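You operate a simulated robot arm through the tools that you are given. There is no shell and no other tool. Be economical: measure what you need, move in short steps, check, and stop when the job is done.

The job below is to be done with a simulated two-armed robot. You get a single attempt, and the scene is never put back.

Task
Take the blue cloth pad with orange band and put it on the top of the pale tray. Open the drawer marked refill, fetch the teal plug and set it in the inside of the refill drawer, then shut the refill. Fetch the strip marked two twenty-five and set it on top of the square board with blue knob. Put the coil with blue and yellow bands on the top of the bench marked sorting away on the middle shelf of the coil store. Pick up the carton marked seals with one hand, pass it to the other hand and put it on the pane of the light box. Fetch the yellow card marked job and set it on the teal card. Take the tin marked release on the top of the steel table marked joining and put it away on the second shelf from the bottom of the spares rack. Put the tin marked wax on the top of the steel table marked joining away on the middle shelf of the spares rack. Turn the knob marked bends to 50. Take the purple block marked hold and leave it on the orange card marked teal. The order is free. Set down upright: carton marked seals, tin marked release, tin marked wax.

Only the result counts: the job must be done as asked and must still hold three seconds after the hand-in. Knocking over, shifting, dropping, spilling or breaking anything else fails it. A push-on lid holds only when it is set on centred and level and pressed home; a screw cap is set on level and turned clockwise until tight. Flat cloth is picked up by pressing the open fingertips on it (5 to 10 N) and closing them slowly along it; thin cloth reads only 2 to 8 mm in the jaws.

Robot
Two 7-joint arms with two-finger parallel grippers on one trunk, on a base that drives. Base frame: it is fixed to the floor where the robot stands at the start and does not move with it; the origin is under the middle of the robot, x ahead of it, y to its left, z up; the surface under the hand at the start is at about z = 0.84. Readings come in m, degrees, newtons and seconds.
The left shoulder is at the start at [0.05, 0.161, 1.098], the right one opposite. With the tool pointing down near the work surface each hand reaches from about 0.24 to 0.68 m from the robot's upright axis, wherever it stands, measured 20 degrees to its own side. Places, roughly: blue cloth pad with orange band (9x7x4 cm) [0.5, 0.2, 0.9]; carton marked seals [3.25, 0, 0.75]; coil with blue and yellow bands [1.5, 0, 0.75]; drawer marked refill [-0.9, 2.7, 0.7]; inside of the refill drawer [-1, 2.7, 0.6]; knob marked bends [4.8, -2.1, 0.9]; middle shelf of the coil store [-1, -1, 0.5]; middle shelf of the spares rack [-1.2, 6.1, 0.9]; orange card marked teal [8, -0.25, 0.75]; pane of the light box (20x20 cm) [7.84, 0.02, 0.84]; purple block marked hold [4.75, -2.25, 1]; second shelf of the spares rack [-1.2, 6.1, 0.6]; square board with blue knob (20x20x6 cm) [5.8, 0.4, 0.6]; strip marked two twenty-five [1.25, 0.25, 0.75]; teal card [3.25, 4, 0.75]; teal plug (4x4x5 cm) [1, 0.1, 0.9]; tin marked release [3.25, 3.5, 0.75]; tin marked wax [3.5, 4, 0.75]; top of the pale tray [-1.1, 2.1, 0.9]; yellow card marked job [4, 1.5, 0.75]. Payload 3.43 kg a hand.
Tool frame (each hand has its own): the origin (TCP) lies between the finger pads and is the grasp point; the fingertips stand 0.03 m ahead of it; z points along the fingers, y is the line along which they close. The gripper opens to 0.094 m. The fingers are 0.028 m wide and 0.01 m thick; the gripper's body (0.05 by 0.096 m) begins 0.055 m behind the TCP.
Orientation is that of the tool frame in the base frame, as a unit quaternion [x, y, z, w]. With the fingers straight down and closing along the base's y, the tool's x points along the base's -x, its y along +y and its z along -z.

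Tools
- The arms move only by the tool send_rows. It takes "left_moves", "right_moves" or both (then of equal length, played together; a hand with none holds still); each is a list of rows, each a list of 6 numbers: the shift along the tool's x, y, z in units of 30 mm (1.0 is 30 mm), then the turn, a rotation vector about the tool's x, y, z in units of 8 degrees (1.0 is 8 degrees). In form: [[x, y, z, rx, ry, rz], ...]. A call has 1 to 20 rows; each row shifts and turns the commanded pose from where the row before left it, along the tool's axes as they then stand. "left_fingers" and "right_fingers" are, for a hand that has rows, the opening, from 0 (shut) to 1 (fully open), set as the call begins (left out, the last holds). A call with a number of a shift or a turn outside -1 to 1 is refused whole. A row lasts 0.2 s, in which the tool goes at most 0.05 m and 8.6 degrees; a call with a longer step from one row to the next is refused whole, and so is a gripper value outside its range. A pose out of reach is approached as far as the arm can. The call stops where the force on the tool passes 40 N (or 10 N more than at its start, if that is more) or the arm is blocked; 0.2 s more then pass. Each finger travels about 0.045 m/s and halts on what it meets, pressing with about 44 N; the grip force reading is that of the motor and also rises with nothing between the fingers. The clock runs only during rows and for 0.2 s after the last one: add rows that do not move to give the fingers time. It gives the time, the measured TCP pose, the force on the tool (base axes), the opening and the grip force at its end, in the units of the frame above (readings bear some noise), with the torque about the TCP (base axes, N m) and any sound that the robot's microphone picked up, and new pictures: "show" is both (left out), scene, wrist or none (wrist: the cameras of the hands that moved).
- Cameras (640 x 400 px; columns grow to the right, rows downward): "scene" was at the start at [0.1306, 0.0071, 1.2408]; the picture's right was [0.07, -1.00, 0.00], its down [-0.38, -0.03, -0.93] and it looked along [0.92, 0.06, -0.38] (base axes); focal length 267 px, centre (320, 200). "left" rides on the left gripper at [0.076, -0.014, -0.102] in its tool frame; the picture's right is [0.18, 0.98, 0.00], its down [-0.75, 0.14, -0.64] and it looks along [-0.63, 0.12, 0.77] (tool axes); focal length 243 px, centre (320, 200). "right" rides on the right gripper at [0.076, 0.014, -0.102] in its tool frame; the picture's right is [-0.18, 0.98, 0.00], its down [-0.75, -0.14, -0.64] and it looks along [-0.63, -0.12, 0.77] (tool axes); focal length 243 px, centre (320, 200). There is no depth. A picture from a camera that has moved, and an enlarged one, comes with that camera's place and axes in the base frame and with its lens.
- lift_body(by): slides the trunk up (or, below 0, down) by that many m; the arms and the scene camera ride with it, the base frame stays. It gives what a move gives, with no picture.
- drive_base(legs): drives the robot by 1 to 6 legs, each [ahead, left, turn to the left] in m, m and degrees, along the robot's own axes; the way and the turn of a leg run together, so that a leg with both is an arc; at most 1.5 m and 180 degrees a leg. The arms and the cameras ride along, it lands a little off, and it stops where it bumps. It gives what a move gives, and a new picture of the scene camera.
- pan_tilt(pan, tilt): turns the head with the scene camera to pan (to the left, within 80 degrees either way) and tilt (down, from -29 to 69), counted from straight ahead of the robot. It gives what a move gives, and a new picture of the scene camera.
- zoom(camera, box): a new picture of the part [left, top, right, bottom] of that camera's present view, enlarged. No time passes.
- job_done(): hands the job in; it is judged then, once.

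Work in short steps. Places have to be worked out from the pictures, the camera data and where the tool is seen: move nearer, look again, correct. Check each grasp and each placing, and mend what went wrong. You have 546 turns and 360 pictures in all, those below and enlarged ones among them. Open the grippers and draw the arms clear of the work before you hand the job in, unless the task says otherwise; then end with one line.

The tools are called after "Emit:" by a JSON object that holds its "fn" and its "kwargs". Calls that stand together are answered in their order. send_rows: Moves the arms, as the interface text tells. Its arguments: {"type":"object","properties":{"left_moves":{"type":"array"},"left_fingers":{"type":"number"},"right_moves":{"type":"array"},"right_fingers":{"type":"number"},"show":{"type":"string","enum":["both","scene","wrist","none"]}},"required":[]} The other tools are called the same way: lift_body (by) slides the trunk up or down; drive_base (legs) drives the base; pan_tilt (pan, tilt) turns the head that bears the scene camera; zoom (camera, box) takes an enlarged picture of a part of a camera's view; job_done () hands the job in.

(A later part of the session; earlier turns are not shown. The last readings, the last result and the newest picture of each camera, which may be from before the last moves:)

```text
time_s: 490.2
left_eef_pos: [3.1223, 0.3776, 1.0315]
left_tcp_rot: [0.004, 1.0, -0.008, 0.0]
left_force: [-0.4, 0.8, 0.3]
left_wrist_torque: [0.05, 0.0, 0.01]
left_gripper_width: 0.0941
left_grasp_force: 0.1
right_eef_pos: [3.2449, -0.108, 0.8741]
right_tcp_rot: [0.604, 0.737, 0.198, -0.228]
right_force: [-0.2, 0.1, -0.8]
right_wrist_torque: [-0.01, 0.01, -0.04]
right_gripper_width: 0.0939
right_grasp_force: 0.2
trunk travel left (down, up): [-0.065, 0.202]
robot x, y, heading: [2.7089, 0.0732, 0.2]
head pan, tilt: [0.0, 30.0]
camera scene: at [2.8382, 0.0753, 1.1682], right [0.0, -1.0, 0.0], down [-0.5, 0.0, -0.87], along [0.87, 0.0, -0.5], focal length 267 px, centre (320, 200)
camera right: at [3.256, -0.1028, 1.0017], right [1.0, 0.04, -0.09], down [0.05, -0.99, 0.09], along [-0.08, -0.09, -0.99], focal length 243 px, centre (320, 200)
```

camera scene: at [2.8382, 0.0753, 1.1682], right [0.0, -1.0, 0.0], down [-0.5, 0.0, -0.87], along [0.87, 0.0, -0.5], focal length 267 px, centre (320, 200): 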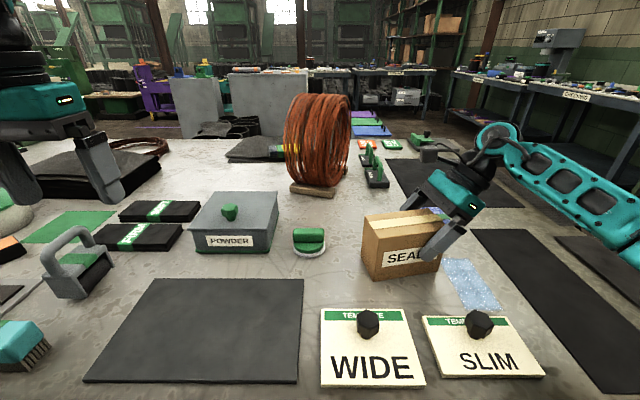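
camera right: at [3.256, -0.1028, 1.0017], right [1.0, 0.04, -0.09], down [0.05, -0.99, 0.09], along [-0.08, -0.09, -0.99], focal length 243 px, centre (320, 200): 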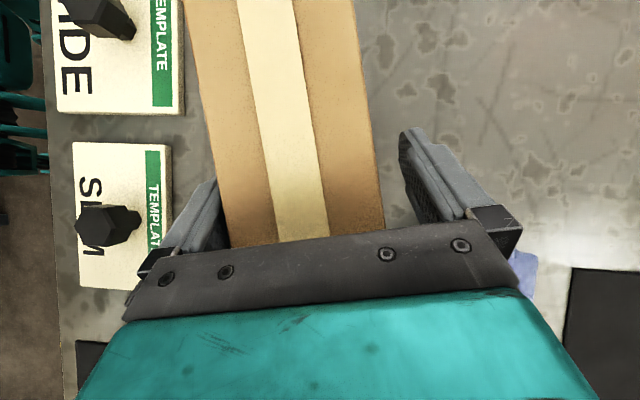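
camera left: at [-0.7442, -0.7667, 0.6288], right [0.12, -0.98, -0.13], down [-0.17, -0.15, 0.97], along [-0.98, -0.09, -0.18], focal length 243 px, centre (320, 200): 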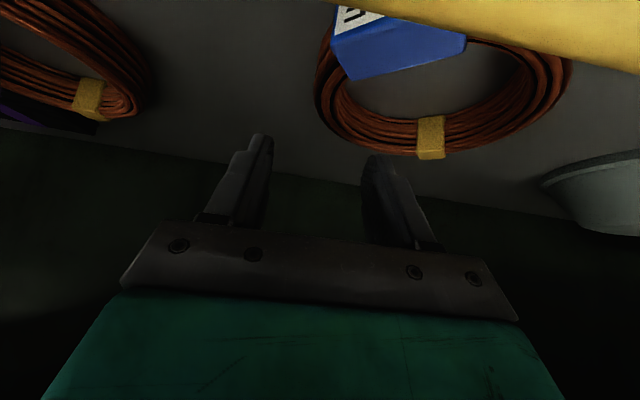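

The fingers straddle the carton. I centre a few mm and close, then lift slightly.

Emit:
{"fn": "send_rows", "kwargs": {"right_moves": [[0, -0.17, 0, 0, 0, 0], [0, 0, 0, 0, 0, 0], [0, 0, 0, 0, 0, 0], [0, 0, 0, 0, 0, 0], [0, 0, 0, 0, 0, 0]], "right_fingers": 0, "show": "none"}}

Emit:
{"fn": "send_rows", "kwargs": {"right_moves": [[0.574, 0, -0.819, 0, 0, 0], [0.574, 0, -0.819, 0, 0, 0], [0.574, 0, -0.819, 0, 0, 0], [0.574, 0, -0.819, 0, 0, 0], [0.574, 0, -0.819, 0, 0, 0]], "show": "scene"}}

```text
time_s: 491.4
left_eef_pos: [3.122, 0.378, 1.032]
left_tcp_rot: [0.004, 1.0, -0.009, -0.001]
left_force: [0.5, 0.4, 0.4]
left_wrist_torque: [0.0, 0.01, 0.03]
left_gripper_width: 0.094
left_grasp_force: 0.0
right_eef_pos: [3.2393, -0.1095, 0.8756]
right_tcp_rot: [0.604, 0.738, 0.198, -0.228]
right_force: [-1.0, 0.5, -0.5]
right_wrist_torque: [0.05, 0.18, 0.07]
right_gripper_width: 0.074
right_grasp_force: 44.4
trunk travel left (down, up): [-0.065, 0.202]
robot x, y, heading: [2.7088, 0.0731, 0.1]
head pan, tilt: [0.0, 30.0]
```

```text
time_s: 492.6
left_eef_pos: [3.1221, 0.3795, 1.0318]
left_tcp_rot: [0.003, 1.0, -0.008, 0.0]
left_force: [0.2, -0.4, -0.8]
left_wrist_torque: [0.0, 0.01, 0.02]
left_gripper_width: 0.0938
left_grasp_force: 0.1
right_eef_pos: [3.2362, -0.1092, 1.0268]
right_tcp_rot: [0.604, 0.738, 0.197, -0.228]
right_force: [0.4, -0.3, -1.2]
right_wrist_torque: [-0.07, -0.03, -0.02]
right_gripper_width: 0.0736
right_grasp_force: 44.2
trunk travel left (down, up): [-0.065, 0.202]
robot x, y, heading: [2.7093, 0.0778, -0.0]
head pan, tilt: [0.0, 30.0]
camera scene: at [2.8381, 0.0755, 1.1682], right [0.0, -1.0, 0.0], down [-0.5, 0.0, -0.87], along [0.87, 0.0, -0.5], focal length 267 px, centre (320, 200)
```

scene: 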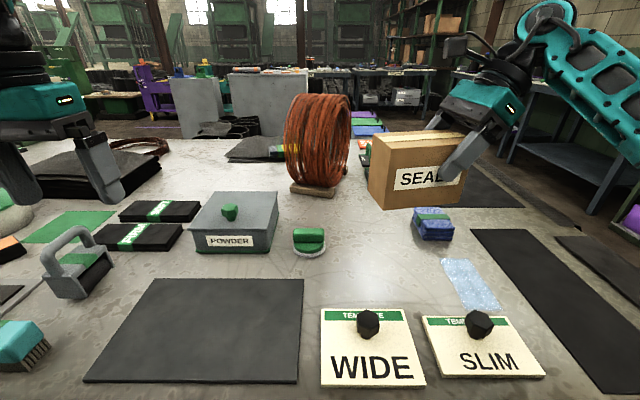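

Carton lifted upright (74 mm grip). I back off from the table and prepare the left hand: turn it −101° and tilt it 50° so it can take the carton's left half.

Emit:
{"fn": "drive_base", "kwargs": {"legs": [[-0.35, 0, 0]]}}

Emit:
{"fn": "send_rows", "kwargs": {"left_moves": [[0, 0, 0, 0, 0, -0.97], [0, 0, 0, 0, 0, -0.97], [0, 0, 0, 0, 0, -0.97], [0, 0, 0, 0, 0, -0.97], [0, 0, 0, 0, 0, -0.97], [0, 0, 0, 0, 0, -0.97], [0, 0, 0, 0, 0, -0.97], [0, 0, 0, 0, 0, -0.97], [0, 0, 0, 0, 0, -0.97], [0, 0, 0, 0, 0, -0.97], [0, 0, 0, 0, 0, -0.97], [0, 0, 0, 0, 0, -0.97], [0, 0, 0, 0, 0, -0.97], [0, 0, 0, 0, 0.893, 0], [0, 0, 0, 0, 0.893, 0], [0, 0, 0, 0, 0.893, 0], [0, 0, 0, 0, 0.893, 0], [0, 0, 0, 0, 0.893, 0], [0, 0, 0, 0, 0.893, 0], [0, 0, 0, 0, 0.893, 0]], "right_moves": [[0, 0, 0, 0, 0, 0], [0, 0, 0, 0, 0, 0], [0, 0, 0, 0, 0, 0], [0, 0, 0, 0, 0, 0], [0, 0, 0, 0, 0, 0], [0, 0, 0, 0, 0, 0], [0, 0, 0, 0, 0, 0], [0, 0, 0, 0, 0, 0], [0, 0, 0, 0, 0, 0], [0, 0, 0, 0, 0, 0], [0, 0, 0, 0, 0, 0], [0, 0, 0, 0, 0, 0], [0, 0, 0, 0, 0, 0], [0, 0, 0, 0, 0, 0], [0, 0, 0, 0, 0, 0], [0.786, 0.19, 0.557, 0, 0, 0], [0.786, 0.19, 0.557, 0, 0, 0], [0.786, 0.19, 0.557, 0, 0, 0], [0.786, 0.19, 0.557, 0, 0, 0], [0.786, 0.19, 0.557, 0, 0, 0]], "left_fingers": 1, "show": "both"}}

```text
time_s: 494.9
left_eef_pos: [2.7792, 0.3786, 1.0306]
left_tcp_rot: [0.005, 1.0, -0.009, 0.0]
left_force: [-1.2, -0.3, 0.7]
left_wrist_torque: [-0.02, -0.04, 0.02]
left_gripper_width: 0.0937
left_grasp_force: 0.0
right_eef_pos: [2.8934, -0.1109, 1.0261]
right_tcp_rot: [0.605, 0.737, 0.197, -0.228]
right_force: [0.4, 0.1, -1.4]
right_wrist_torque: [-0.07, 0.0, 0.04]
right_gripper_width: 0.0735
right_grasp_force: 44.5
trunk travel left (down, up): [-0.065, 0.202]
robot x, y, heading: [2.3656, 0.0743, 0.2]
head pan, tilt: [0.0, 30.0]
camera scene: at [2.4945, 0.0741, 1.1682], right [0.0, -1.0, 0.0], down [-0.5, 0.0, -0.87], along [0.87, 0.0, -0.5], focal length 267 px, centre (320, 200)
```

scene: 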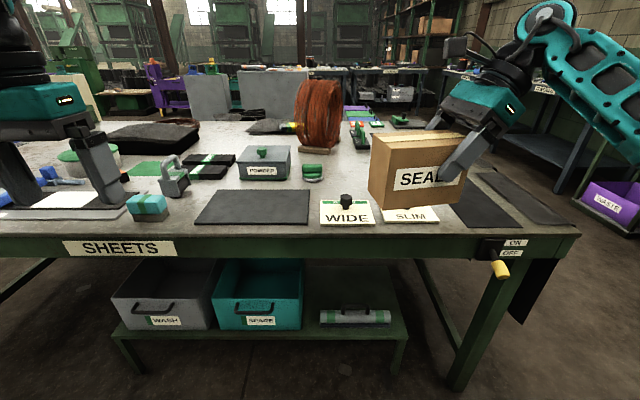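

```text
time_s: 499.1
left_eef_pos: [2.7787, 0.3778, 1.032]
left_tcp_rot: [0.693, -0.577, 0.331, 0.278]
left_force: [0.2, -0.4, 0.2]
left_wrist_torque: [-0.02, 0.01, 0.0]
left_gripper_width: 0.0941
left_grasp_force: 0.1
right_eef_pos: [2.8943, 0.0362, 1.0281]
right_tcp_rot: [0.605, 0.737, 0.197, -0.227]
right_force: [-0.1, -0.1, -1.3]
right_wrist_torque: [-0.04, -0.07, -0.02]
right_gripper_width: 0.0738
right_grasp_force: 43.9
trunk travel left (down, up): [-0.065, 0.202]
robot x, y, heading: [2.3666, 0.0715, 0.1]
head pan, tilt: [0.0, 30.0]
camera scene: at [2.4946, 0.0747, 1.1682], right [0.0, -1.0, 0.0], down [-0.5, 0.0, -0.87], along [0.87, 0.0, -0.5], focal length 267 px, centre (320, 200)
camera right: at [2.9055, 0.0421, 1.1543], right [1.0, 0.04, -0.09], down [0.05, -0.99, 0.09], along [-0.08, -0.09, -0.99], focal length 243 px, centre (320, 200)
camera left: at [2.7879, 0.412, 1.1546], right [-0.95, -0.29, 0.15], down [-0.31, 0.93, -0.18], along [-0.08, -0.22, -0.97], focal length 243 px, centre (320, 200)
```

scene: 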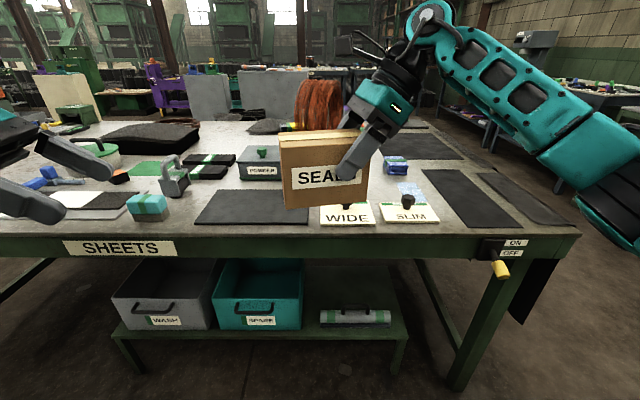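
right: 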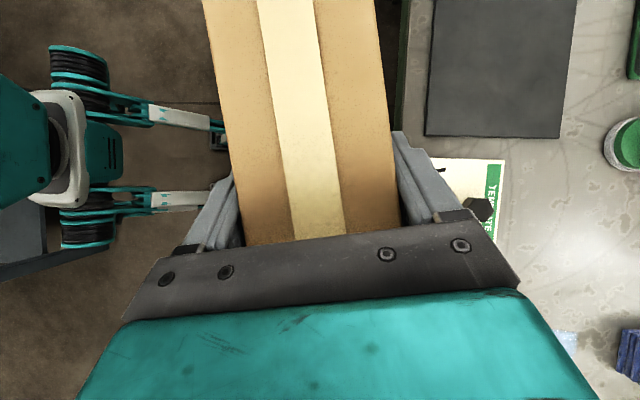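
left: 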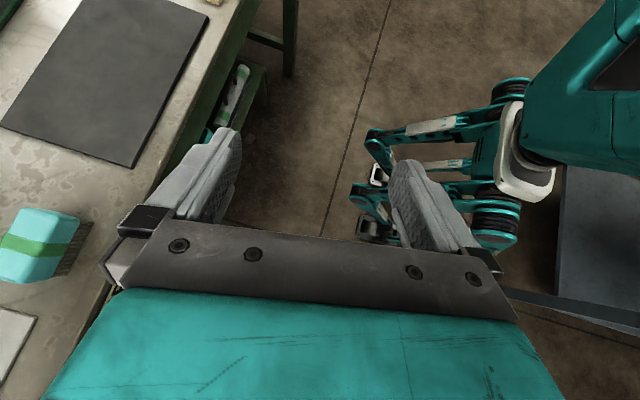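

The carton spans y ≈ 0.00–0.13. I bring the left hand to a pre-grasp point on its left, fingers aimed at its left half.

Emit:
{"fn": "send_rows", "kwargs": {"left_moves": [[0.782, -0.285, 0.67, 0, 0, 0], [0.782, -0.285, 0.67, 0, 0, 0], [0.782, -0.285, 0.67, 0, 0, 0], [0.782, -0.285, 0.67, 0, 0, 0], [0.782, -0.285, 0.67, 0, 0, 0], [0.782, -0.285, 0.67, 0, 0, 0]], "show": "both"}}

```text
time_s: 500.4
left_eef_pos: [2.8608, 0.2057, 1.0655]
left_tcp_rot: [0.694, -0.576, 0.331, 0.278]
left_force: [0.0, 0.4, -0.2]
left_wrist_torque: [-0.01, 0.01, -0.02]
left_gripper_width: 0.0942
left_grasp_force: 0.0
right_eef_pos: [2.8948, 0.036, 1.0272]
right_tcp_rot: [0.605, 0.737, 0.198, -0.227]
right_force: [1.1, 0.5, -1.9]
right_wrist_torque: [-0.01, 0.0, 0.0]
right_gripper_width: 0.0737
right_grasp_force: 44.4
trunk travel left (down, up): [-0.065, 0.202]
robot x, y, heading: [2.3661, 0.0706, 0.1]
head pan, tilt: [0.0, 30.0]
camera scene: at [2.4948, 0.074, 1.1681], right [0.0, -1.0, 0.0], down [-0.5, 0.0, -0.87], along [0.87, 0.0, -0.5], focal length 267 px, centre (320, 200)
camera left: at [2.8709, 0.2402, 1.1883], right [-0.95, -0.29, 0.15], down [-0.32, 0.93, -0.18], along [-0.08, -0.22, -0.97], focal length 243 px, centre (320, 200)
```

scene: 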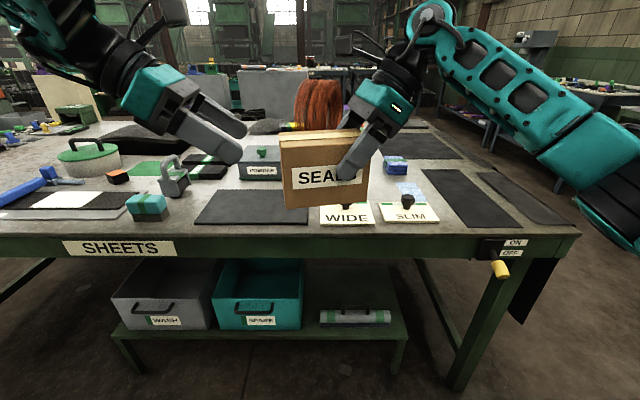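
left: 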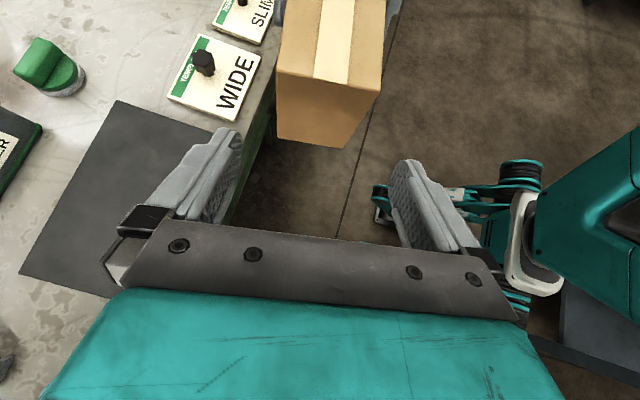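

Nicely aligned. I advance along the finger axis to straddle the left half.

Emit:
{"fn": "send_rows", "kwargs": {"left_moves": [[0, 0.05, 0.85, 0, 0, 0], [0, 0.05, 0.85, 0, 0, 0], [0, 0, 0.85, 0, 0, 0], [0, 0, 0.85, 0, 0, 0], [0, 0, 0.8, 0, 0, 0]], "show": "both"}}

```text
time_s: 501.6
left_eef_pos: [2.9148, 0.1705, 0.9946]
left_tcp_rot: [0.695, -0.573, 0.333, 0.277]
left_force: [-3.5, 8.0, 3.7]
left_wrist_torque: [-0.1, 0.18, -0.41]
left_gripper_width: 0.0938
left_grasp_force: 0.0
left hand out of reach, approached as far as the arm can: row 2, 3, 4, 5
right_eef_pos: [2.8955, 0.0339, 1.0255]
right_tcp_rot: [0.607, 0.736, 0.197, -0.226]
right_force: [3.4, -7.7, -4.4]
right_wrist_torque: [-0.7, -0.21, -0.02]
right_gripper_width: 0.0739
right_grasp_force: 43.8
trunk travel left (down, up): [-0.065, 0.202]
robot x, y, heading: [2.3666, 0.0715, 0.2]
head pan, tilt: [0.0, 30.0]
camera scene: at [2.495, 0.074, 1.1681], right [0.0, -1.0, 0.0], down [-0.5, 0.0, -0.87], along [0.87, 0.0, -0.5], focal length 267 px, centre (320, 200)
camera left: at [2.9231, 0.206, 1.1169], right [-0.94, -0.3, 0.15], down [-0.32, 0.93, -0.19], along [-0.08, -0.23, -0.97], focal length 243 px, centre (320, 200)
```

scene: 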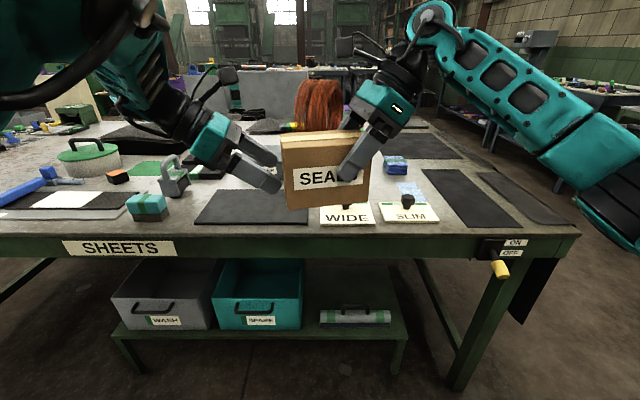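
left: 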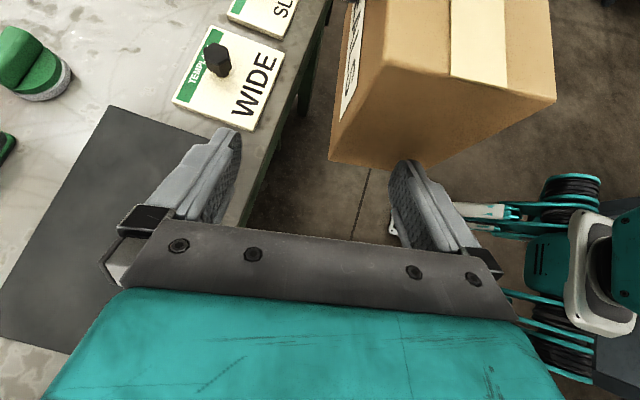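

The left arm ran out of inward reach and touched the carton lightly. I back it out and bring the carton further left with the right hand instead.

Emit:
{"fn": "send_rows", "kwargs": {"left_moves": [[-0.06, 0.24, -0.83, 0, 0, 0], [-0.06, 0.24, -0.83, 0, 0, 0], [-0.06, 0.24, -0.83, 0, 0, 0], [-0.06, 0.24, -0.83, 0, 0, 0], [-0.06, 0.24, -0.83, 0, 0, 0], [0, 0, -0.5, 0, 0, 0]], "show": "none"}}

Emit:
{"fn": "send_rows", "kwargs": {"right_moves": [[0.8, 0.195, 0.57, 0, 0, 0], [0.8, 0.195, 0.57, 0, 0, 0], [0.8, 0.195, 0.57, 0, 0, 0]], "show": "scene"}}

```text
time_s: 503.1
left_eef_pos: [2.8584, 0.2713, 1.0752]
left_tcp_rot: [0.694, -0.575, 0.331, 0.28]
left_force: [-0.7, -0.6, -0.1]
left_wrist_torque: [-0.03, 0.0, -0.01]
left_gripper_width: 0.0941
left_grasp_force: 0.0
right_eef_pos: [2.8949, 0.0355, 1.0267]
right_tcp_rot: [0.605, 0.737, 0.199, -0.227]
right_force: [0.0, -0.9, -2.3]
right_wrist_torque: [-0.03, -0.05, -0.01]
right_gripper_width: 0.0738
right_grasp_force: 44.2
trunk travel left (down, up): [-0.065, 0.202]
robot x, y, heading: [2.3674, 0.073, 0.0]
head pan, tilt: [0.0, 30.0]
```

```text
time_s: 503.9
left_eef_pos: [2.8586, 0.2726, 1.0742]
left_tcp_rot: [0.695, -0.576, 0.329, 0.277]
left_force: [0.4, -0.6, -0.2]
left_wrist_torque: [0.0, 0.01, 0.0]
left_gripper_width: 0.0942
left_grasp_force: 0.1
right_eef_pos: [2.8944, 0.1266, 1.0231]
right_tcp_rot: [0.605, 0.737, 0.199, -0.228]
right_force: [-1.4, 0.0, -1.7]
right_wrist_torque: [-0.03, 0.0, 0.01]
right_gripper_width: 0.0739
right_grasp_force: 43.3
trunk travel left (down, up): [-0.065, 0.202]
robot x, y, heading: [2.3673, 0.0734, 0.2]
head pan, tilt: [0.0, 30.0]
camera scene: at [2.4947, 0.0744, 1.1682], right [0.0, -1.0, 0.0], down [-0.5, 0.0, -0.87], along [0.87, 0.0, -0.5], focal length 267 px, centre (320, 200)
```

scene: 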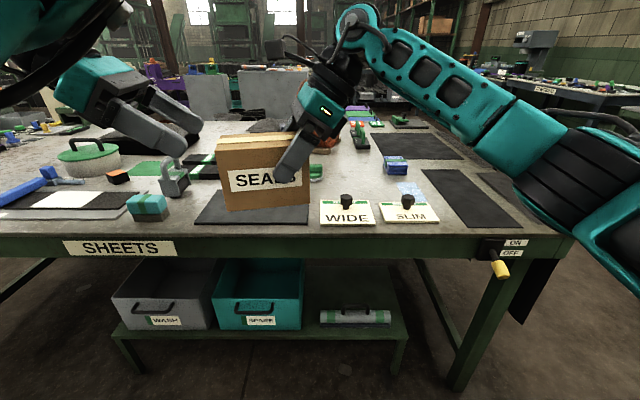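

Right reach is fine here. Now I advance the left hand to the carton's left half again.

Emit:
{"fn": "send_rows", "kwargs": {"left_moves": [[-0.76, -0.28, 0, 0, 0, 0], [0, 0, 0.78, 0, 0, 0], [0, 0, 0.78, 0, 0, 0], [0, 0, 0.78, 0, 0, 0]], "show": "wrist"}}

```text
time_s: 504.9
left_eef_pos: [2.8742, 0.239, 1.0089]
left_tcp_rot: [0.696, -0.573, 0.331, 0.279]
left_force: [-0.2, -0.2, -0.2]
left_wrist_torque: [-0.01, 0.0, 0.01]
left_gripper_width: 0.0943
left_grasp_force: 0.0
right_eef_pos: [2.8943, 0.1255, 1.0234]
right_tcp_rot: [0.605, 0.737, 0.198, -0.228]
right_force: [1.0, 0.0, -1.5]
right_wrist_torque: [-0.04, 0.0, -0.01]
right_gripper_width: 0.0736
right_grasp_force: 43.4
trunk travel left (down, up): [-0.065, 0.202]
robot x, y, heading: [2.3692, 0.078, 0.1]
head pan, tilt: [0.0, 30.0]
camera left: at [2.883, 0.2752, 1.1322], right [-0.94, -0.3, 0.15], down [-0.33, 0.93, -0.18], along [-0.09, -0.22, -0.97], focal length 243 px, centre (320, 200)
```

left: 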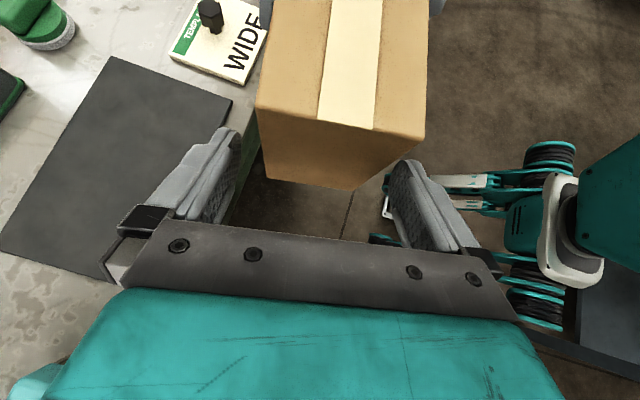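

Centred within a millimetre by the numbers; I advance the last 5 cm.

Emit:
{"fn": "send_rows", "kwargs": {"left_moves": [[0, 0, 0.6, 0, 0, 0], [0, 0, 0.6, 0, 0, 0], [0, 0, 0.5, 0, 0, 0]], "show": "both"}}

```text
time_s: 505.6
left_eef_pos: [2.8809, 0.2015, 0.98]
left_tcp_rot: [0.696, -0.572, 0.332, 0.279]
left_force: [0.3, -0.8, -0.3]
left_wrist_torque: [0.01, 0.01, 0.01]
left_gripper_width: 0.0941
left_grasp_force: 0.0
right_eef_pos: [2.894, 0.1265, 1.0221]
right_tcp_rot: [0.605, 0.737, 0.198, -0.228]
right_force: [-0.1, -0.3, -0.9]
right_wrist_torque: [-0.06, 0.01, 0.01]
right_gripper_width: 0.0739
right_grasp_force: 43.6
trunk travel left (down, up): [-0.065, 0.202]
robot x, y, heading: [2.3655, 0.0747, 0.0]
head pan, tilt: [0.0, 30.0]
camera scene: at [2.4948, 0.0741, 1.1682], right [0.0, -1.0, 0.0], down [-0.5, 0.0, -0.87], along [0.87, 0.0, -0.5], focal length 267 px, centre (320, 200)
camera left: at [2.8914, 0.2359, 1.1021], right [-0.94, -0.3, 0.15], down [-0.33, 0.93, -0.19], along [-0.09, -0.23, -0.97], focal length 243 px, centre (320, 200)
```

scene: 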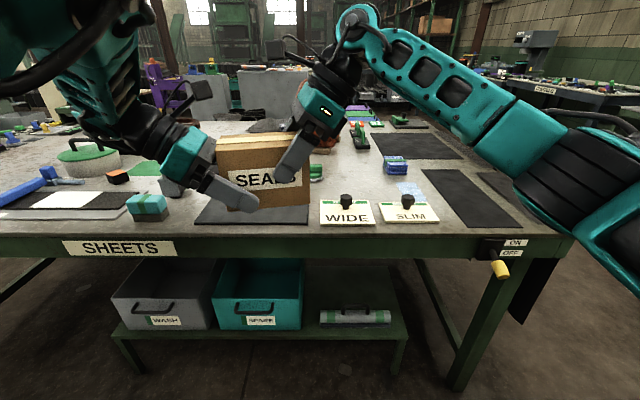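
left: 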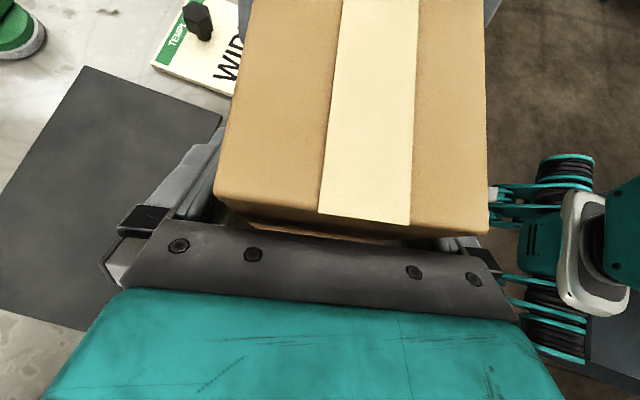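

Both hands straddle cleanly. I close the left hand on the carton.

Emit:
{"fn": "send_rows", "kwargs": {"left_moves": [[0, 0, 0, 0, 0, 0], [0, 0, 0, 0, 0, 0], [0, 0, 0, 0, 0, 0], [0, 0, 0, 0, 0, 0], [0, 0, 0, 0, 0, 0]], "left_fingers": 0, "show": "none"}}

Emit:
{"fn": "send_rows", "kwargs": {"right_moves": [[0, 0, 0, 0, 0, 0], [0, 0, 0, 0, 0, 0], [0, 0, -0.8, 0, 0, 0], [0, 0, -0.8, 0, 0, 0], [0, 0, -0.8, 0, 0, 0], [0, 0, -0.8, 0, 0, 0], [0, 0, -0.8, 0, 0, 0]], "right_fingers": 1, "show": "scene"}}

```text
time_s: 506.9
left_eef_pos: [2.8814, 0.1996, 0.982]
left_tcp_rot: [0.695, -0.572, 0.333, 0.279]
left_force: [-7.9, 3.6, -7.2]
left_wrist_torque: [0.46, -0.84, 0.6]
left_gripper_width: 0.0743
left_grasp_force: 44.4
right_eef_pos: [2.8942, 0.1254, 1.023]
right_tcp_rot: [0.606, 0.736, 0.2, -0.227]
right_force: [8.0, -3.6, 8.0]
right_wrist_torque: [0.04, 0.6, -1.16]
right_gripper_width: 0.0737
right_grasp_force: 43.9
trunk travel left (down, up): [-0.065, 0.202]
robot x, y, heading: [2.3631, 0.072, 0.2]
head pan, tilt: [0.0, 30.0]
```

```text
time_s: 508.4
left_eef_pos: [2.8821, 0.1996, 0.9815]
left_tcp_rot: [0.695, -0.572, 0.334, 0.279]
left_force: [0.1, -0.2, -1.4]
left_wrist_torque: [0.07, -0.01, -0.01]
left_gripper_width: 0.074
left_grasp_force: 44.0
right_eef_pos: [2.9051, 0.0562, 1.1226]
right_tcp_rot: [0.604, 0.738, 0.198, -0.227]
right_force: [0.2, 0.3, -0.4]
right_wrist_torque: [0.01, 0.01, 0.0]
right_gripper_width: 0.094
right_grasp_force: 0.0
trunk travel left (down, up): [-0.065, 0.202]
robot x, y, heading: [2.3628, 0.075, 0.1]
head pan, tilt: [0.0, 30.0]
camera scene: at [2.4947, 0.0741, 1.1682], right [0.0, -1.0, 0.0], down [-0.5, 0.0, -0.87], along [0.87, 0.0, -0.5], focal length 267 px, centre (320, 200)
```

scene: 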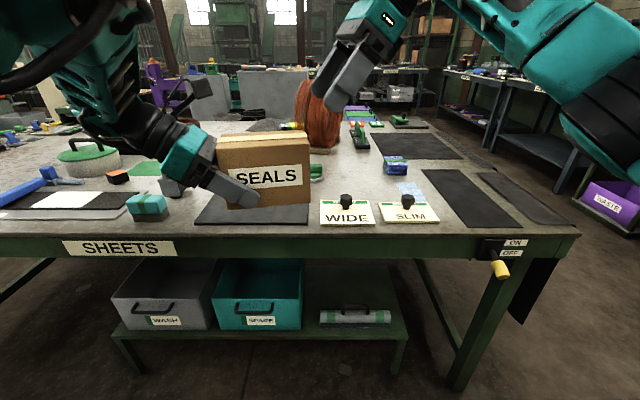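

The pass succeeded; the left hand holds the carton upright. I return the right hand to nominal, shift the carton outward, raise the trunk and head for the bench with the bends knob and hold block.

Emit:
{"fn": "send_rows", "kwargs": {"left_moves": [[-0.615, -0.18, -0.767, 0, 0, 0], [-0.615, -0.18, -0.767, 0, 0, 0], [-0.615, -0.18, -0.767, 0, 0, 0], [-0.615, -0.18, -0.767, 0, 0, 0], [0, 0, 0, 0, 0, 0], [0, 0, 0, 0, 0, 0], [0, 0, 0, 0, 0, 0], [0, 0, 0, 0, 0, 0], [0, 0, 0, 0, 0, 0], [0, 0, 0, 0, 0, 0], [0, 0, 0, 0, 0, 0], [0, 0, 0, 0, 0, 0], [0, 0, 0, 0, 0, 0], [0, 0, 0, 0, 0, 0], [0, 0, 0, 0, 0, 0], [0, 0, 0, 0, 0, 0], [0, 0, 0, 0, 0, 0], [0, 0, 0, 0, 0, 0]], "right_moves": [[-0.5, 0, -0.5, 0, 0, 0], [-0.5, 0, -0.3, 0, -0.88, 0], [-0.5, 0, 0, 0, -0.88, 0], [-0.5, 0, 0, 0, -0.88, 0], [-0.5, 0, 0, 0, -0.88, 0], [-0.5, 0, 0, 0, -0.88, 0], [0, 0, 0, 0, 0, -0.91], [0, 0, 0, 0, 0, -0.91], [0, 0, 0, 0, 0, -0.91], [0, 0, 0, 0, 0, -0.91], [0, 0, 0, 0, 0, -0.91], [0, 0, 0, 0, 0, -0.91], [0, 0, 0, 0, 0, -0.91], [0, 0, 0, 0, 0, -0.91], [0, 0, 0, 0, 0, -0.91], [0, 0, 0, 0, 0, -0.91], [0, 0, 0, 0, 0, -0.91], [0, 0, 0, 0, 0, 0]], "show": "none"}}

Emit:
{"fn": "lift_body", "kwargs": {"by": 0.06}}

Emit:
{"fn": "drive_base", "kwargs": {"legs": [[0, -1.3, 0], [1.5, 0, 0], [0.75, 0, 0], [0, 0, -90]]}}

```text
time_s: 512.2
left_eef_pos: [2.8778, 0.314, 0.9802]
left_tcp_rot: [0.694, -0.578, 0.33, 0.277]
left_force: [0.2, -0.1, -1.6]
left_wrist_torque: [0.04, 0.0, -0.03]
left_gripper_width: 0.0737
left_grasp_force: 44.9
right_eef_pos: [2.9243, -0.0344, 1.1084]
right_tcp_rot: [-0.01, 1.0, 0.0, 0.009]
right_force: [-0.5, 0.4, 0.6]
right_wrist_torque: [0.01, 0.03, 0.0]
right_gripper_width: 0.0939
right_grasp_force: 0.1
trunk travel left (down, up): [-0.065, 0.202]
robot x, y, heading: [2.3657, 0.0712, -0.1]
head pan, tilt: [0.0, 30.0]
```

```text
time_s: 513.2
left_eef_pos: [2.8785, 0.3157, 1.0416]
left_tcp_rot: [0.693, -0.578, 0.329, 0.277]
left_force: [0.6, 0.5, -1.9]
left_wrist_torque: [0.04, 0.0, 0.01]
left_gripper_width: 0.0742
left_grasp_force: 43.9
right_eef_pos: [2.924, -0.0351, 1.1686]
right_tcp_rot: [-0.009, 1.0, 0.0, 0.009]
right_force: [-0.9, -0.2, 0.4]
right_wrist_torque: [0.01, -0.02, 0.01]
right_gripper_width: 0.0941
right_grasp_force: 0.0
trunk travel left (down, up): [-0.125, 0.142]
robot x, y, heading: [2.367, 0.0711, -0.0]
head pan, tilt: [0.0, 30.0]
```

```text
time_s: 539.1
left_eef_pos: [4.8954, -1.6106, 1.0408]
left_tcp_rot: [-0.11, 0.896, -0.051, -0.428]
left_force: [-0.1, -0.8, -2.2]
left_wrist_torque: [0.03, -0.06, -0.03]
left_gripper_width: 0.0737
left_grasp_force: 43.9
right_eef_pos: [4.5483, -1.679, 1.1684]
right_tcp_rot: [0.676, 0.737, -0.005, 0.007]
right_force: [0.6, 0.1, 0.4]
right_wrist_torque: [0.0, 0.02, 0.02]
right_gripper_width: 0.0938
right_grasp_force: 0.0
trunk travel left (down, up): [-0.125, 0.142]
robot x, y, heading: [4.6211, -1.1157, -86.1]
head pan, tilt: [0.0, 30.0]
camera scene: at [4.6269, -1.245, 1.2282], right [-1.0, -0.07, 0.0], down [-0.03, 0.5, -0.87], along [0.06, -0.86, -0.5], focal length 267 px, centre (320, 200)
```

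scene: 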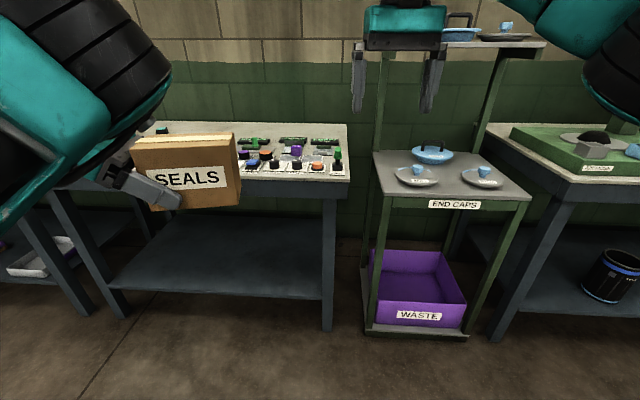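

The bench ahead carries small coloured blocks and knobs, with a purple block visible. I zoom in.

Emit:
{"fn": "zoom", "kwargs": {"camera": "scene", "box": [225, 110, 355, 200]}}

```text
4.44 times, centred on (290, 155) of scene
camera zoom: at [4.6269, -1.245, 1.2282], right [-1.0, -0.07, 0.0], down [-0.03, 0.5, -0.87], along [0.06, -0.86, -0.5], focal length 1186 px, centre (453, 400)
```

zoom: 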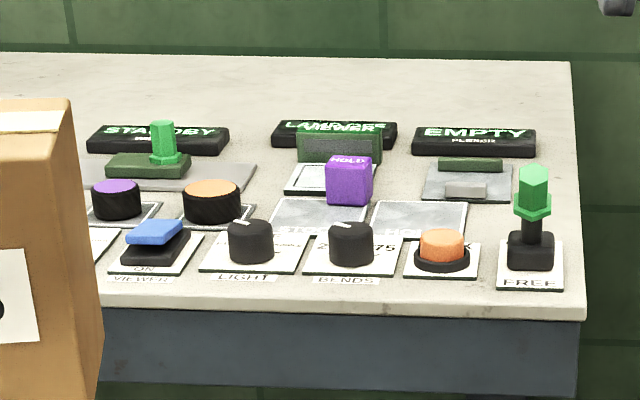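

BENDS knob ≈ [4.768, −2.11, 0.875], purple HOLD block ≈ [4.785, −2.214, ~0.865]. I raise the carton for clearance and drive up to the bench with the right hand facing the knob.

Emit:
{"fn": "send_rows", "kwargs": {"left_moves": [[0.78, 0, -0.626, 0, 0, 0], [0.78, 0, -0.626, 0, 0, 0], [0.78, 0, -0.626, 0, 0, 0]], "show": "none"}}

Emit:
{"fn": "drive_base", "kwargs": {"legs": [[0, 0.33, -3.9], [0.45, 0, 0]]}}

Emit:
{"fn": "pan_tilt", "kwargs": {"pan": -12, "tilt": 45}}

```text
time_s: 539.9
left_eef_pos: [4.8929, -1.612, 1.1333]
left_tcp_rot: [-0.111, 0.895, -0.05, -0.428]
left_force: [-0.1, 0.2, -1.3]
left_wrist_torque: [0.03, -0.07, -0.01]
left_gripper_width: 0.0737
left_grasp_force: 43.7
right_eef_pos: [4.5487, -1.6788, 1.1674]
right_tcp_rot: [0.677, 0.736, -0.005, 0.007]
right_force: [0.0, -0.3, -0.7]
right_wrist_torque: [-0.04, -0.02, 0.01]
right_gripper_width: 0.094
right_grasp_force: 0.1
trunk travel left (down, up): [-0.125, 0.142]
robot x, y, heading: [4.617, -1.1188, -86.1]
head pan, tilt: [0.0, 30.0]
```

```text
time_s: 545.6
left_eef_pos: [5.188, -2.0653, 1.1313]
left_tcp_rot: [-0.084, 0.899, -0.037, -0.429]
left_force: [0.3, -0.6, -2.2]
left_wrist_torque: [0.02, -0.03, -0.01]
left_gripper_width: 0.0737
left_grasp_force: 44.4
right_eef_pos: [4.8397, -2.1115, 1.1689]
right_tcp_rot: [0.699, 0.715, -0.005, 0.007]
right_force: [-0.3, -0.4, -0.3]
right_wrist_torque: [0.02, -0.05, -0.04]
right_gripper_width: 0.0938
right_grasp_force: 0.0
trunk travel left (down, up): [-0.125, 0.142]
robot x, y, heading: [4.945, -1.557, -89.8]
head pan, tilt: [0.0, 30.0]
camera scene: at [4.9439, -1.6827, 1.2281], right [-1.0, -0.01, 0.0], down [0.0, 0.5, -0.87], along [0.01, -0.87, -0.5], focal length 267 px, centre (320, 200)
```

scene: 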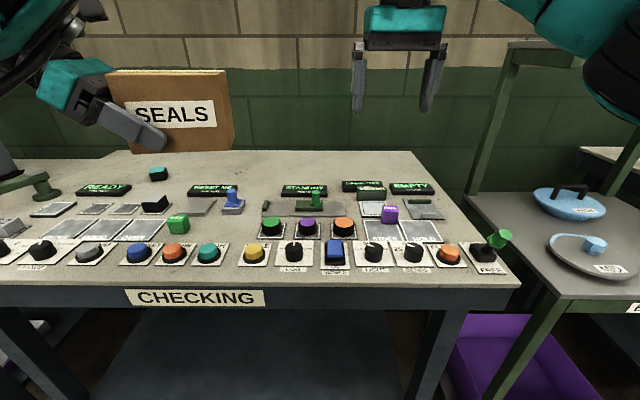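

```text
time_s: 546.4
left_eef_pos: [5.1879, -2.0654, 1.1312]
left_tcp_rot: [-0.085, 0.899, -0.037, -0.429]
left_force: [-0.2, 0.3, -1.3]
left_wrist_torque: [0.0, -0.09, -0.02]
left_gripper_width: 0.074
left_grasp_force: 43.6
right_eef_pos: [4.8399, -2.1103, 1.1677]
right_tcp_rot: [0.698, 0.716, -0.005, 0.006]
right_force: [0.0, 0.6, 0.2]
right_wrist_torque: [0.0, -0.03, -0.01]
right_gripper_width: 0.0941
right_grasp_force: 0.1
trunk travel left (down, up): [-0.125, 0.142]
robot x, y, heading: [4.9484, -1.5574, -89.5]
head pan, tilt: [-12.0, 45.0]
camera scene: at [4.927, -1.6716, 1.2056], right [-0.98, 0.2, 0.0], down [0.14, 0.69, -0.71], along [-0.14, -0.69, -0.71], focal length 267 px, centre (320, 200)
```

scene: 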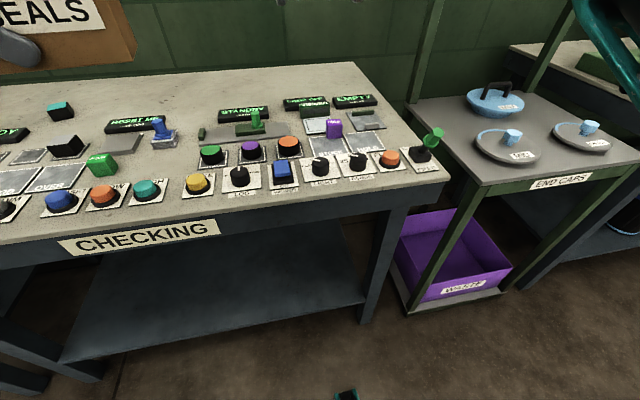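

I zoom on the BENDS knob to read its dial.

Emit:
{"fn": "zoom", "kwargs": {"camera": "scene", "box": [300, 110, 420, 190]}}

```text
5.00 times, centred on (360, 150) of scene
camera zoom: at [4.927, -1.6716, 1.2056], right [-0.98, 0.2, 0.0], down [0.14, 0.69, -0.71], along [-0.14, -0.69, -0.71], focal length 1335 px, centre (120, 450)
```

zoom: 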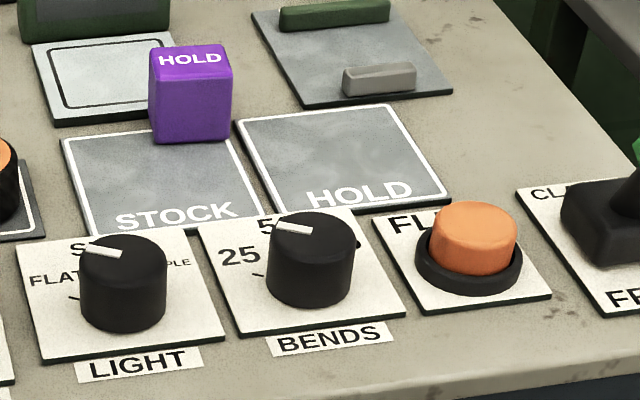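

I bring the right hand above the BENDS knob to view the dial from above.

Emit:
{"fn": "send_rows", "kwargs": {"right_moves": [[0, -0.43, 0.93, 0, 0, 0], [0, -0.43, 0.93, 0, 0, 0], [0, -0.43, 0.93, 0, 0, 0], [0, -0.43, 0.93, 0, 0, 0], [0, -0.43, 0.93, 0, 0, 0], [0, -0.43, 0.93, 0, 0, 0]], "show": "wrist"}}

```text
time_s: 547.8
left_eef_pos: [5.1878, -2.065, 1.1321]
left_tcp_rot: [-0.084, 0.898, -0.038, -0.429]
left_force: [0.3, 0.3, -1.6]
left_wrist_torque: [0.02, -0.06, -0.01]
left_gripper_width: 0.0735
left_grasp_force: 44.2
right_eef_pos: [4.7625, -2.1151, 1.0033]
right_tcp_rot: [0.699, 0.715, -0.005, 0.007]
right_force: [0.0, 0.5, 0.4]
right_wrist_torque: [-0.01, -0.03, -0.01]
right_gripper_width: 0.0939
right_grasp_force: 0.1
trunk travel left (down, up): [-0.125, 0.142]
robot x, y, heading: [4.9469, -1.5498, -89.6]
head pan, tilt: [-12.0, 45.0]
camera right: at [4.7757, -2.0372, 1.1036], right [0.99, -0.16, 0.0], down [-0.12, -0.75, 0.66], along [-0.1, -0.65, -0.76], focal length 243 px, centre (320, 200)
```

right: 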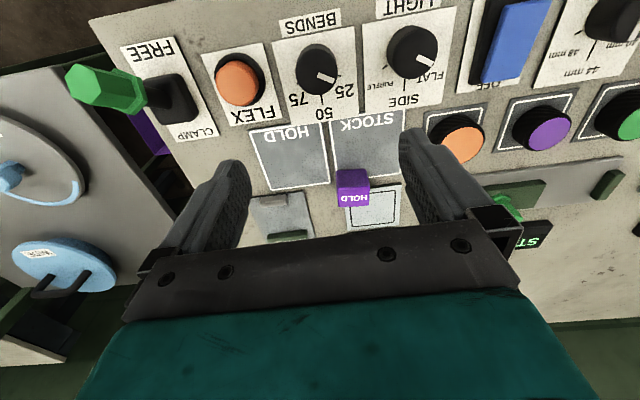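

I zoom in on the dial.

Emit:
{"fn": "zoom", "kwargs": {"camera": "right", "box": [270, 10, 370, 130]}}

```text
3.33 times, centred on (320, 70) of right
camera zoom: at [4.7757, -2.0372, 1.1036], right [0.99, -0.16, 0.0], down [-0.12, -0.75, 0.66], along [-0.1, -0.65, -0.76], focal length 809 px, centre (320, 633)
```

zoom: 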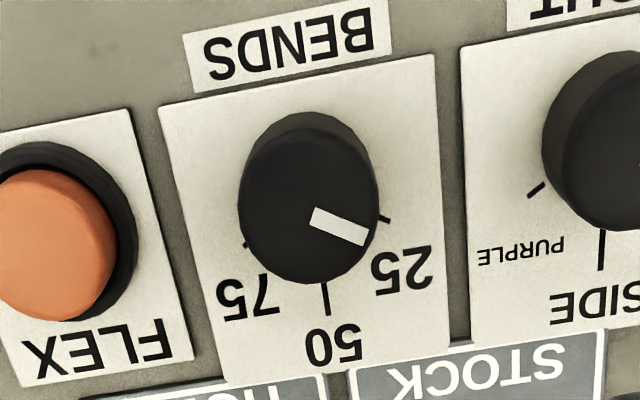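

Scale: 25 at the +x side, 50 away from me (−y), 75 at −x; the pointer is around 32, so it needs about 60° clockwise. I lower to just above the knob to refine its centre.

Emit:
{"fn": "send_rows", "kwargs": {"right_moves": [[0.5, 0.05, 0.8, 0, 0, 0], [0, 0, 0.8, 0, 0, 0]], "show": "wrist"}}

Emit:
{"fn": "zoom", "kwargs": {"camera": "scene", "box": [280, 90, 440, 190]}}

```text
time_s: 548.4
left_eef_pos: [5.1872, -2.0653, 1.1324]
left_tcp_rot: [-0.084, 0.898, -0.038, -0.429]
left_force: [-0.7, 0.5, -1.1]
left_wrist_torque: [0.0, -0.06, 0.02]
left_gripper_width: 0.0739
left_grasp_force: 43.7
right_eef_pos: [4.7648, -2.1026, 0.952]
right_tcp_rot: [0.698, 0.716, -0.005, 0.006]
right_force: [-0.1, 0.3, -0.4]
right_wrist_torque: [0.0, -0.01, -0.03]
right_gripper_width: 0.094
right_grasp_force: 0.1
trunk travel left (down, up): [-0.125, 0.142]
robot x, y, heading: [4.9442, -1.5511, -89.6]
head pan, tilt: [-12.0, 45.0]
camera right: at [4.7769, -2.0244, 1.0531], right [0.99, -0.16, 0.0], down [-0.12, -0.75, 0.65], along [-0.1, -0.65, -0.76], focal length 243 px, centre (320, 200)
```

right: 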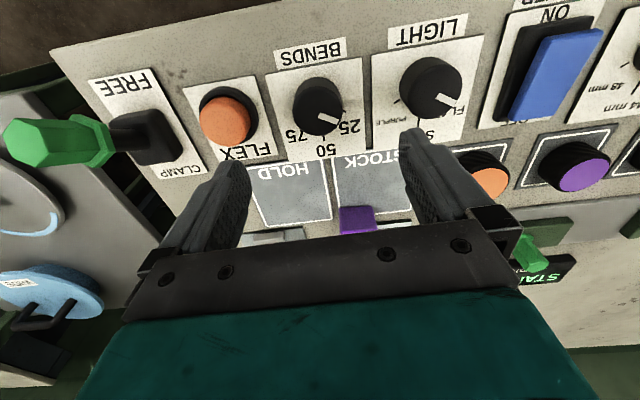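

```text
4.00 times, centred on (360, 140) of scene
camera zoom: at [4.9269, -1.6717, 1.2055], right [-0.98, 0.2, 0.0], down [0.14, 0.69, -0.71], along [-0.14, -0.69, -0.71], focal length 1068 px, centre (160, 440)
```

zoom: 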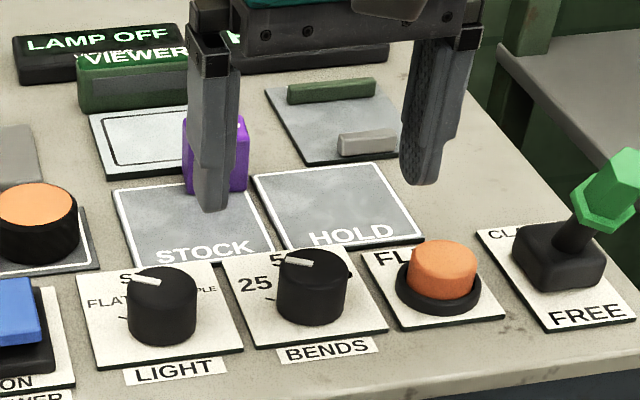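

Comparing fingertip and knob positions in both views, the knob top is near [4.760, −2.075, 0.90]. I shift there and look again before descending.

Emit:
{"fn": "send_rows", "kwargs": {"right_moves": [[0.9, -0.15, 0.2, 0, 0, 0], [0, 0, 0.2, 0, 0, 0]], "show": "wrist"}}

Emit:
{"fn": "zoom", "kwargs": {"camera": "scene", "box": [280, 90, 440, 190]}}

```text
time_s: 549.0
left_eef_pos: [5.1879, -2.0647, 1.132]
left_tcp_rot: [-0.084, 0.899, -0.038, -0.429]
left_force: [0.4, -0.5, -1.3]
left_wrist_torque: [-0.01, -0.05, -0.01]
left_gripper_width: 0.0738
left_grasp_force: 43.7
right_eef_pos: [4.7598, -2.0753, 0.9411]
right_tcp_rot: [0.698, 0.716, -0.006, 0.007]
right_force: [0.6, -0.3, -0.4]
right_wrist_torque: [0.01, 0.03, 0.02]
right_gripper_width: 0.094
right_grasp_force: 0.0
trunk travel left (down, up): [-0.125, 0.142]
robot x, y, heading: [4.9464, -1.5522, -89.5]
head pan, tilt: [-12.0, 45.0]
camera right: at [4.7719, -1.9969, 1.0416], right [0.99, -0.16, 0.0], down [-0.12, -0.75, 0.66], along [-0.1, -0.65, -0.76], focal length 243 px, centre (320, 200)
```

right: 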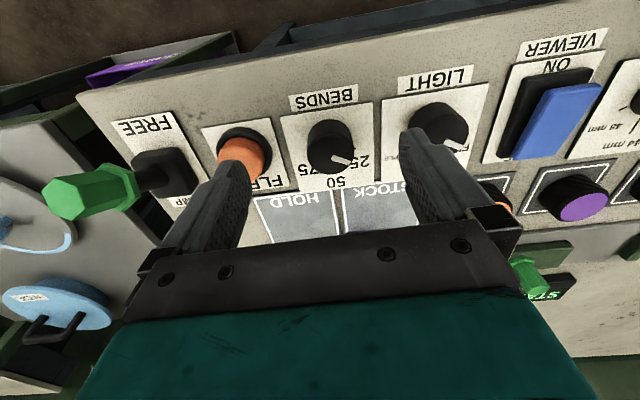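

```text
4.00 times, centred on (360, 140) of scene
camera zoom: at [4.927, -1.6717, 1.2055], right [-0.98, 0.2, 0.0], down [0.14, 0.69, -0.71], along [-0.14, -0.69, -0.71], focal length 1068 px, centre (160, 440)
```

zoom: 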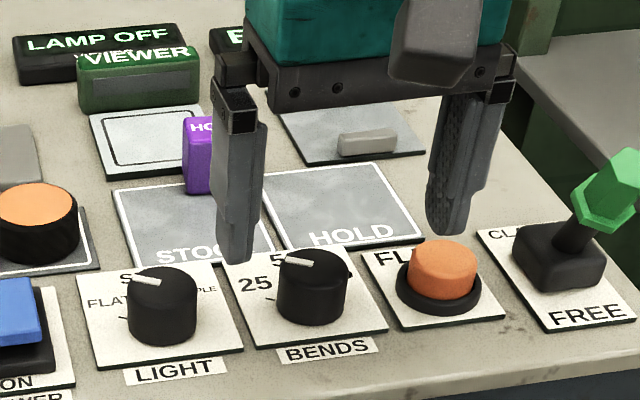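

The knob's neighbours are close, so I narrow the opening to ~5.3 cm and shift 1 cm toward +x, then re-check.

Emit:
{"fn": "send_rows", "kwargs": {"right_moves": [[0, 0.35, 0, 0, 0, 0], [0, 0, 0, 0, 0, 0], [0, 0, 0, 0, 0, 0]], "right_fingers": 0.56, "show": "wrist"}}

Emit:
{"fn": "zoom", "kwargs": {"camera": "scene", "box": [280, 90, 440, 190]}}

```text
time_s: 549.8
left_eef_pos: [5.1879, -2.0647, 1.1312]
left_tcp_rot: [-0.085, 0.899, -0.038, -0.428]
left_force: [0.2, -0.6, -1.1]
left_wrist_torque: [0.0, -0.07, -0.01]
left_gripper_width: 0.0739
left_grasp_force: 44.5
right_eef_pos: [4.7689, -2.0725, 0.942]
right_tcp_rot: [0.699, 0.715, -0.005, 0.007]
right_force: [0.0, -0.4, 0.4]
right_wrist_torque: [0.0, 0.01, 0.03]
right_gripper_width: 0.0528
right_grasp_force: 0.0
trunk travel left (down, up): [-0.125, 0.142]
robot x, y, heading: [4.9454, -1.552, -89.4]
head pan, tilt: [-12.0, 45.0]
camera right: at [4.7821, -1.9965, 1.0423], right [0.99, -0.16, 0.0], down [-0.12, -0.75, 0.65], along [-0.1, -0.65, -0.76], focal length 243 px, centre (320, 200)
```

right: 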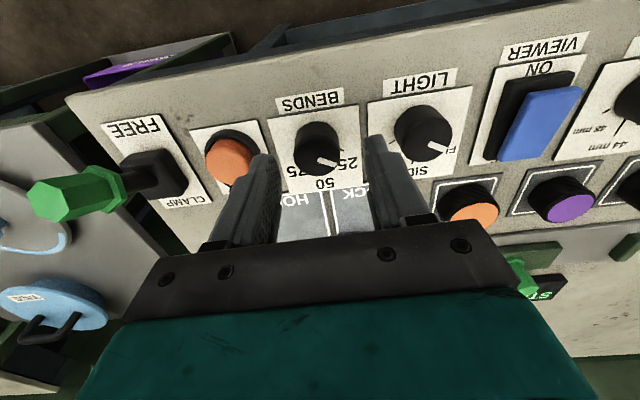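

```text
4.00 times, centred on (360, 140) of scene
camera zoom: at [4.9269, -1.6716, 1.2055], right [-0.98, 0.2, 0.0], down [0.14, 0.69, -0.71], along [-0.14, -0.69, -0.71], focal length 1068 px, centre (160, 440)
```

zoom: 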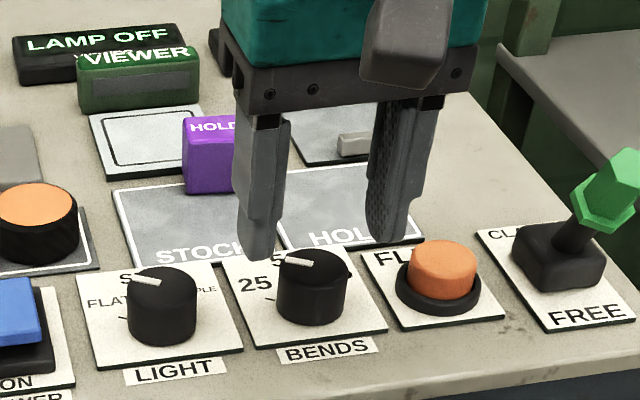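

Well aligned (±3 mm). I descend around the knob.

Emit:
{"fn": "send_rows", "kwargs": {"right_moves": [[0, 0.08, 0.4, 0, 0, 0], [0, 0, 0.4, 0, 0, 0], [0, 0, 0.4, 0, 0, 0]], "show": "wrist"}}

Emit:
{"fn": "zoom", "kwargs": {"camera": "scene", "box": [280, 90, 440, 190]}}

```text
time_s: 550.6
left_eef_pos: [5.1875, -2.0643, 1.1324]
left_tcp_rot: [-0.085, 0.899, -0.038, -0.429]
left_force: [0.0, -0.2, -2.2]
left_wrist_torque: [0.02, -0.08, -0.02]
left_gripper_width: 0.0737
left_grasp_force: 44.3
right_eef_pos: [4.7724, -2.0752, 0.9057]
right_tcp_rot: [0.699, 0.715, -0.006, 0.006]
right_force: [-0.5, -0.2, 0.1]
right_wrist_torque: [-0.02, -0.04, -0.01]
right_gripper_width: 0.0526
right_grasp_force: 0.2
trunk travel left (down, up): [-0.125, 0.142]
robot x, y, heading: [4.9471, -1.55, -89.7]
head pan, tilt: [-12.0, 45.0]
camera right: at [4.7849, -1.9966, 1.0055], right [0.99, -0.16, 0.0], down [-0.12, -0.75, 0.66], along [-0.1, -0.65, -0.76], focal length 243 px, centre (320, 200)
```

right: 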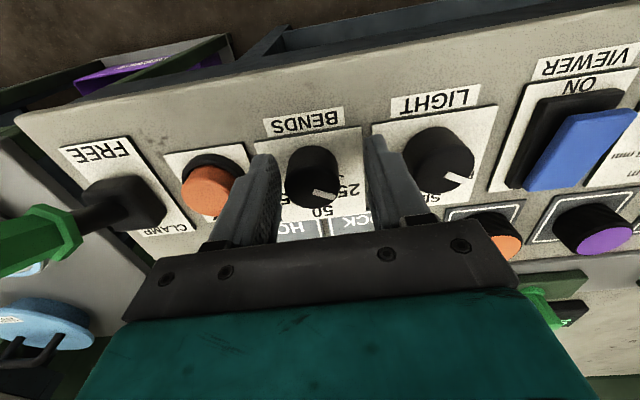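

```text
4.00 times, centred on (360, 140) of scene
camera zoom: at [4.9269, -1.6716, 1.2055], right [-0.98, 0.2, 0.0], down [0.14, 0.69, -0.71], along [-0.14, -0.69, -0.71], focal length 1068 px, centre (160, 440)
```

zoom: 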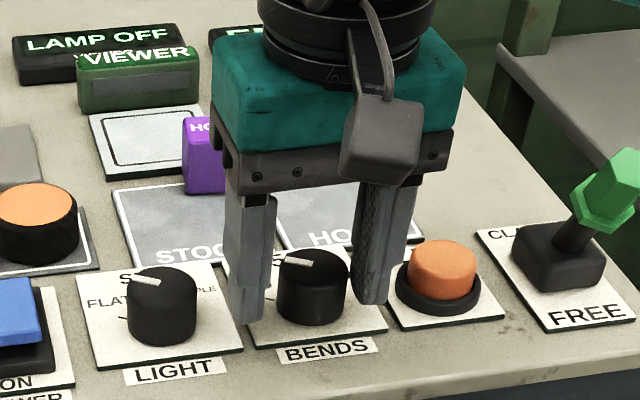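

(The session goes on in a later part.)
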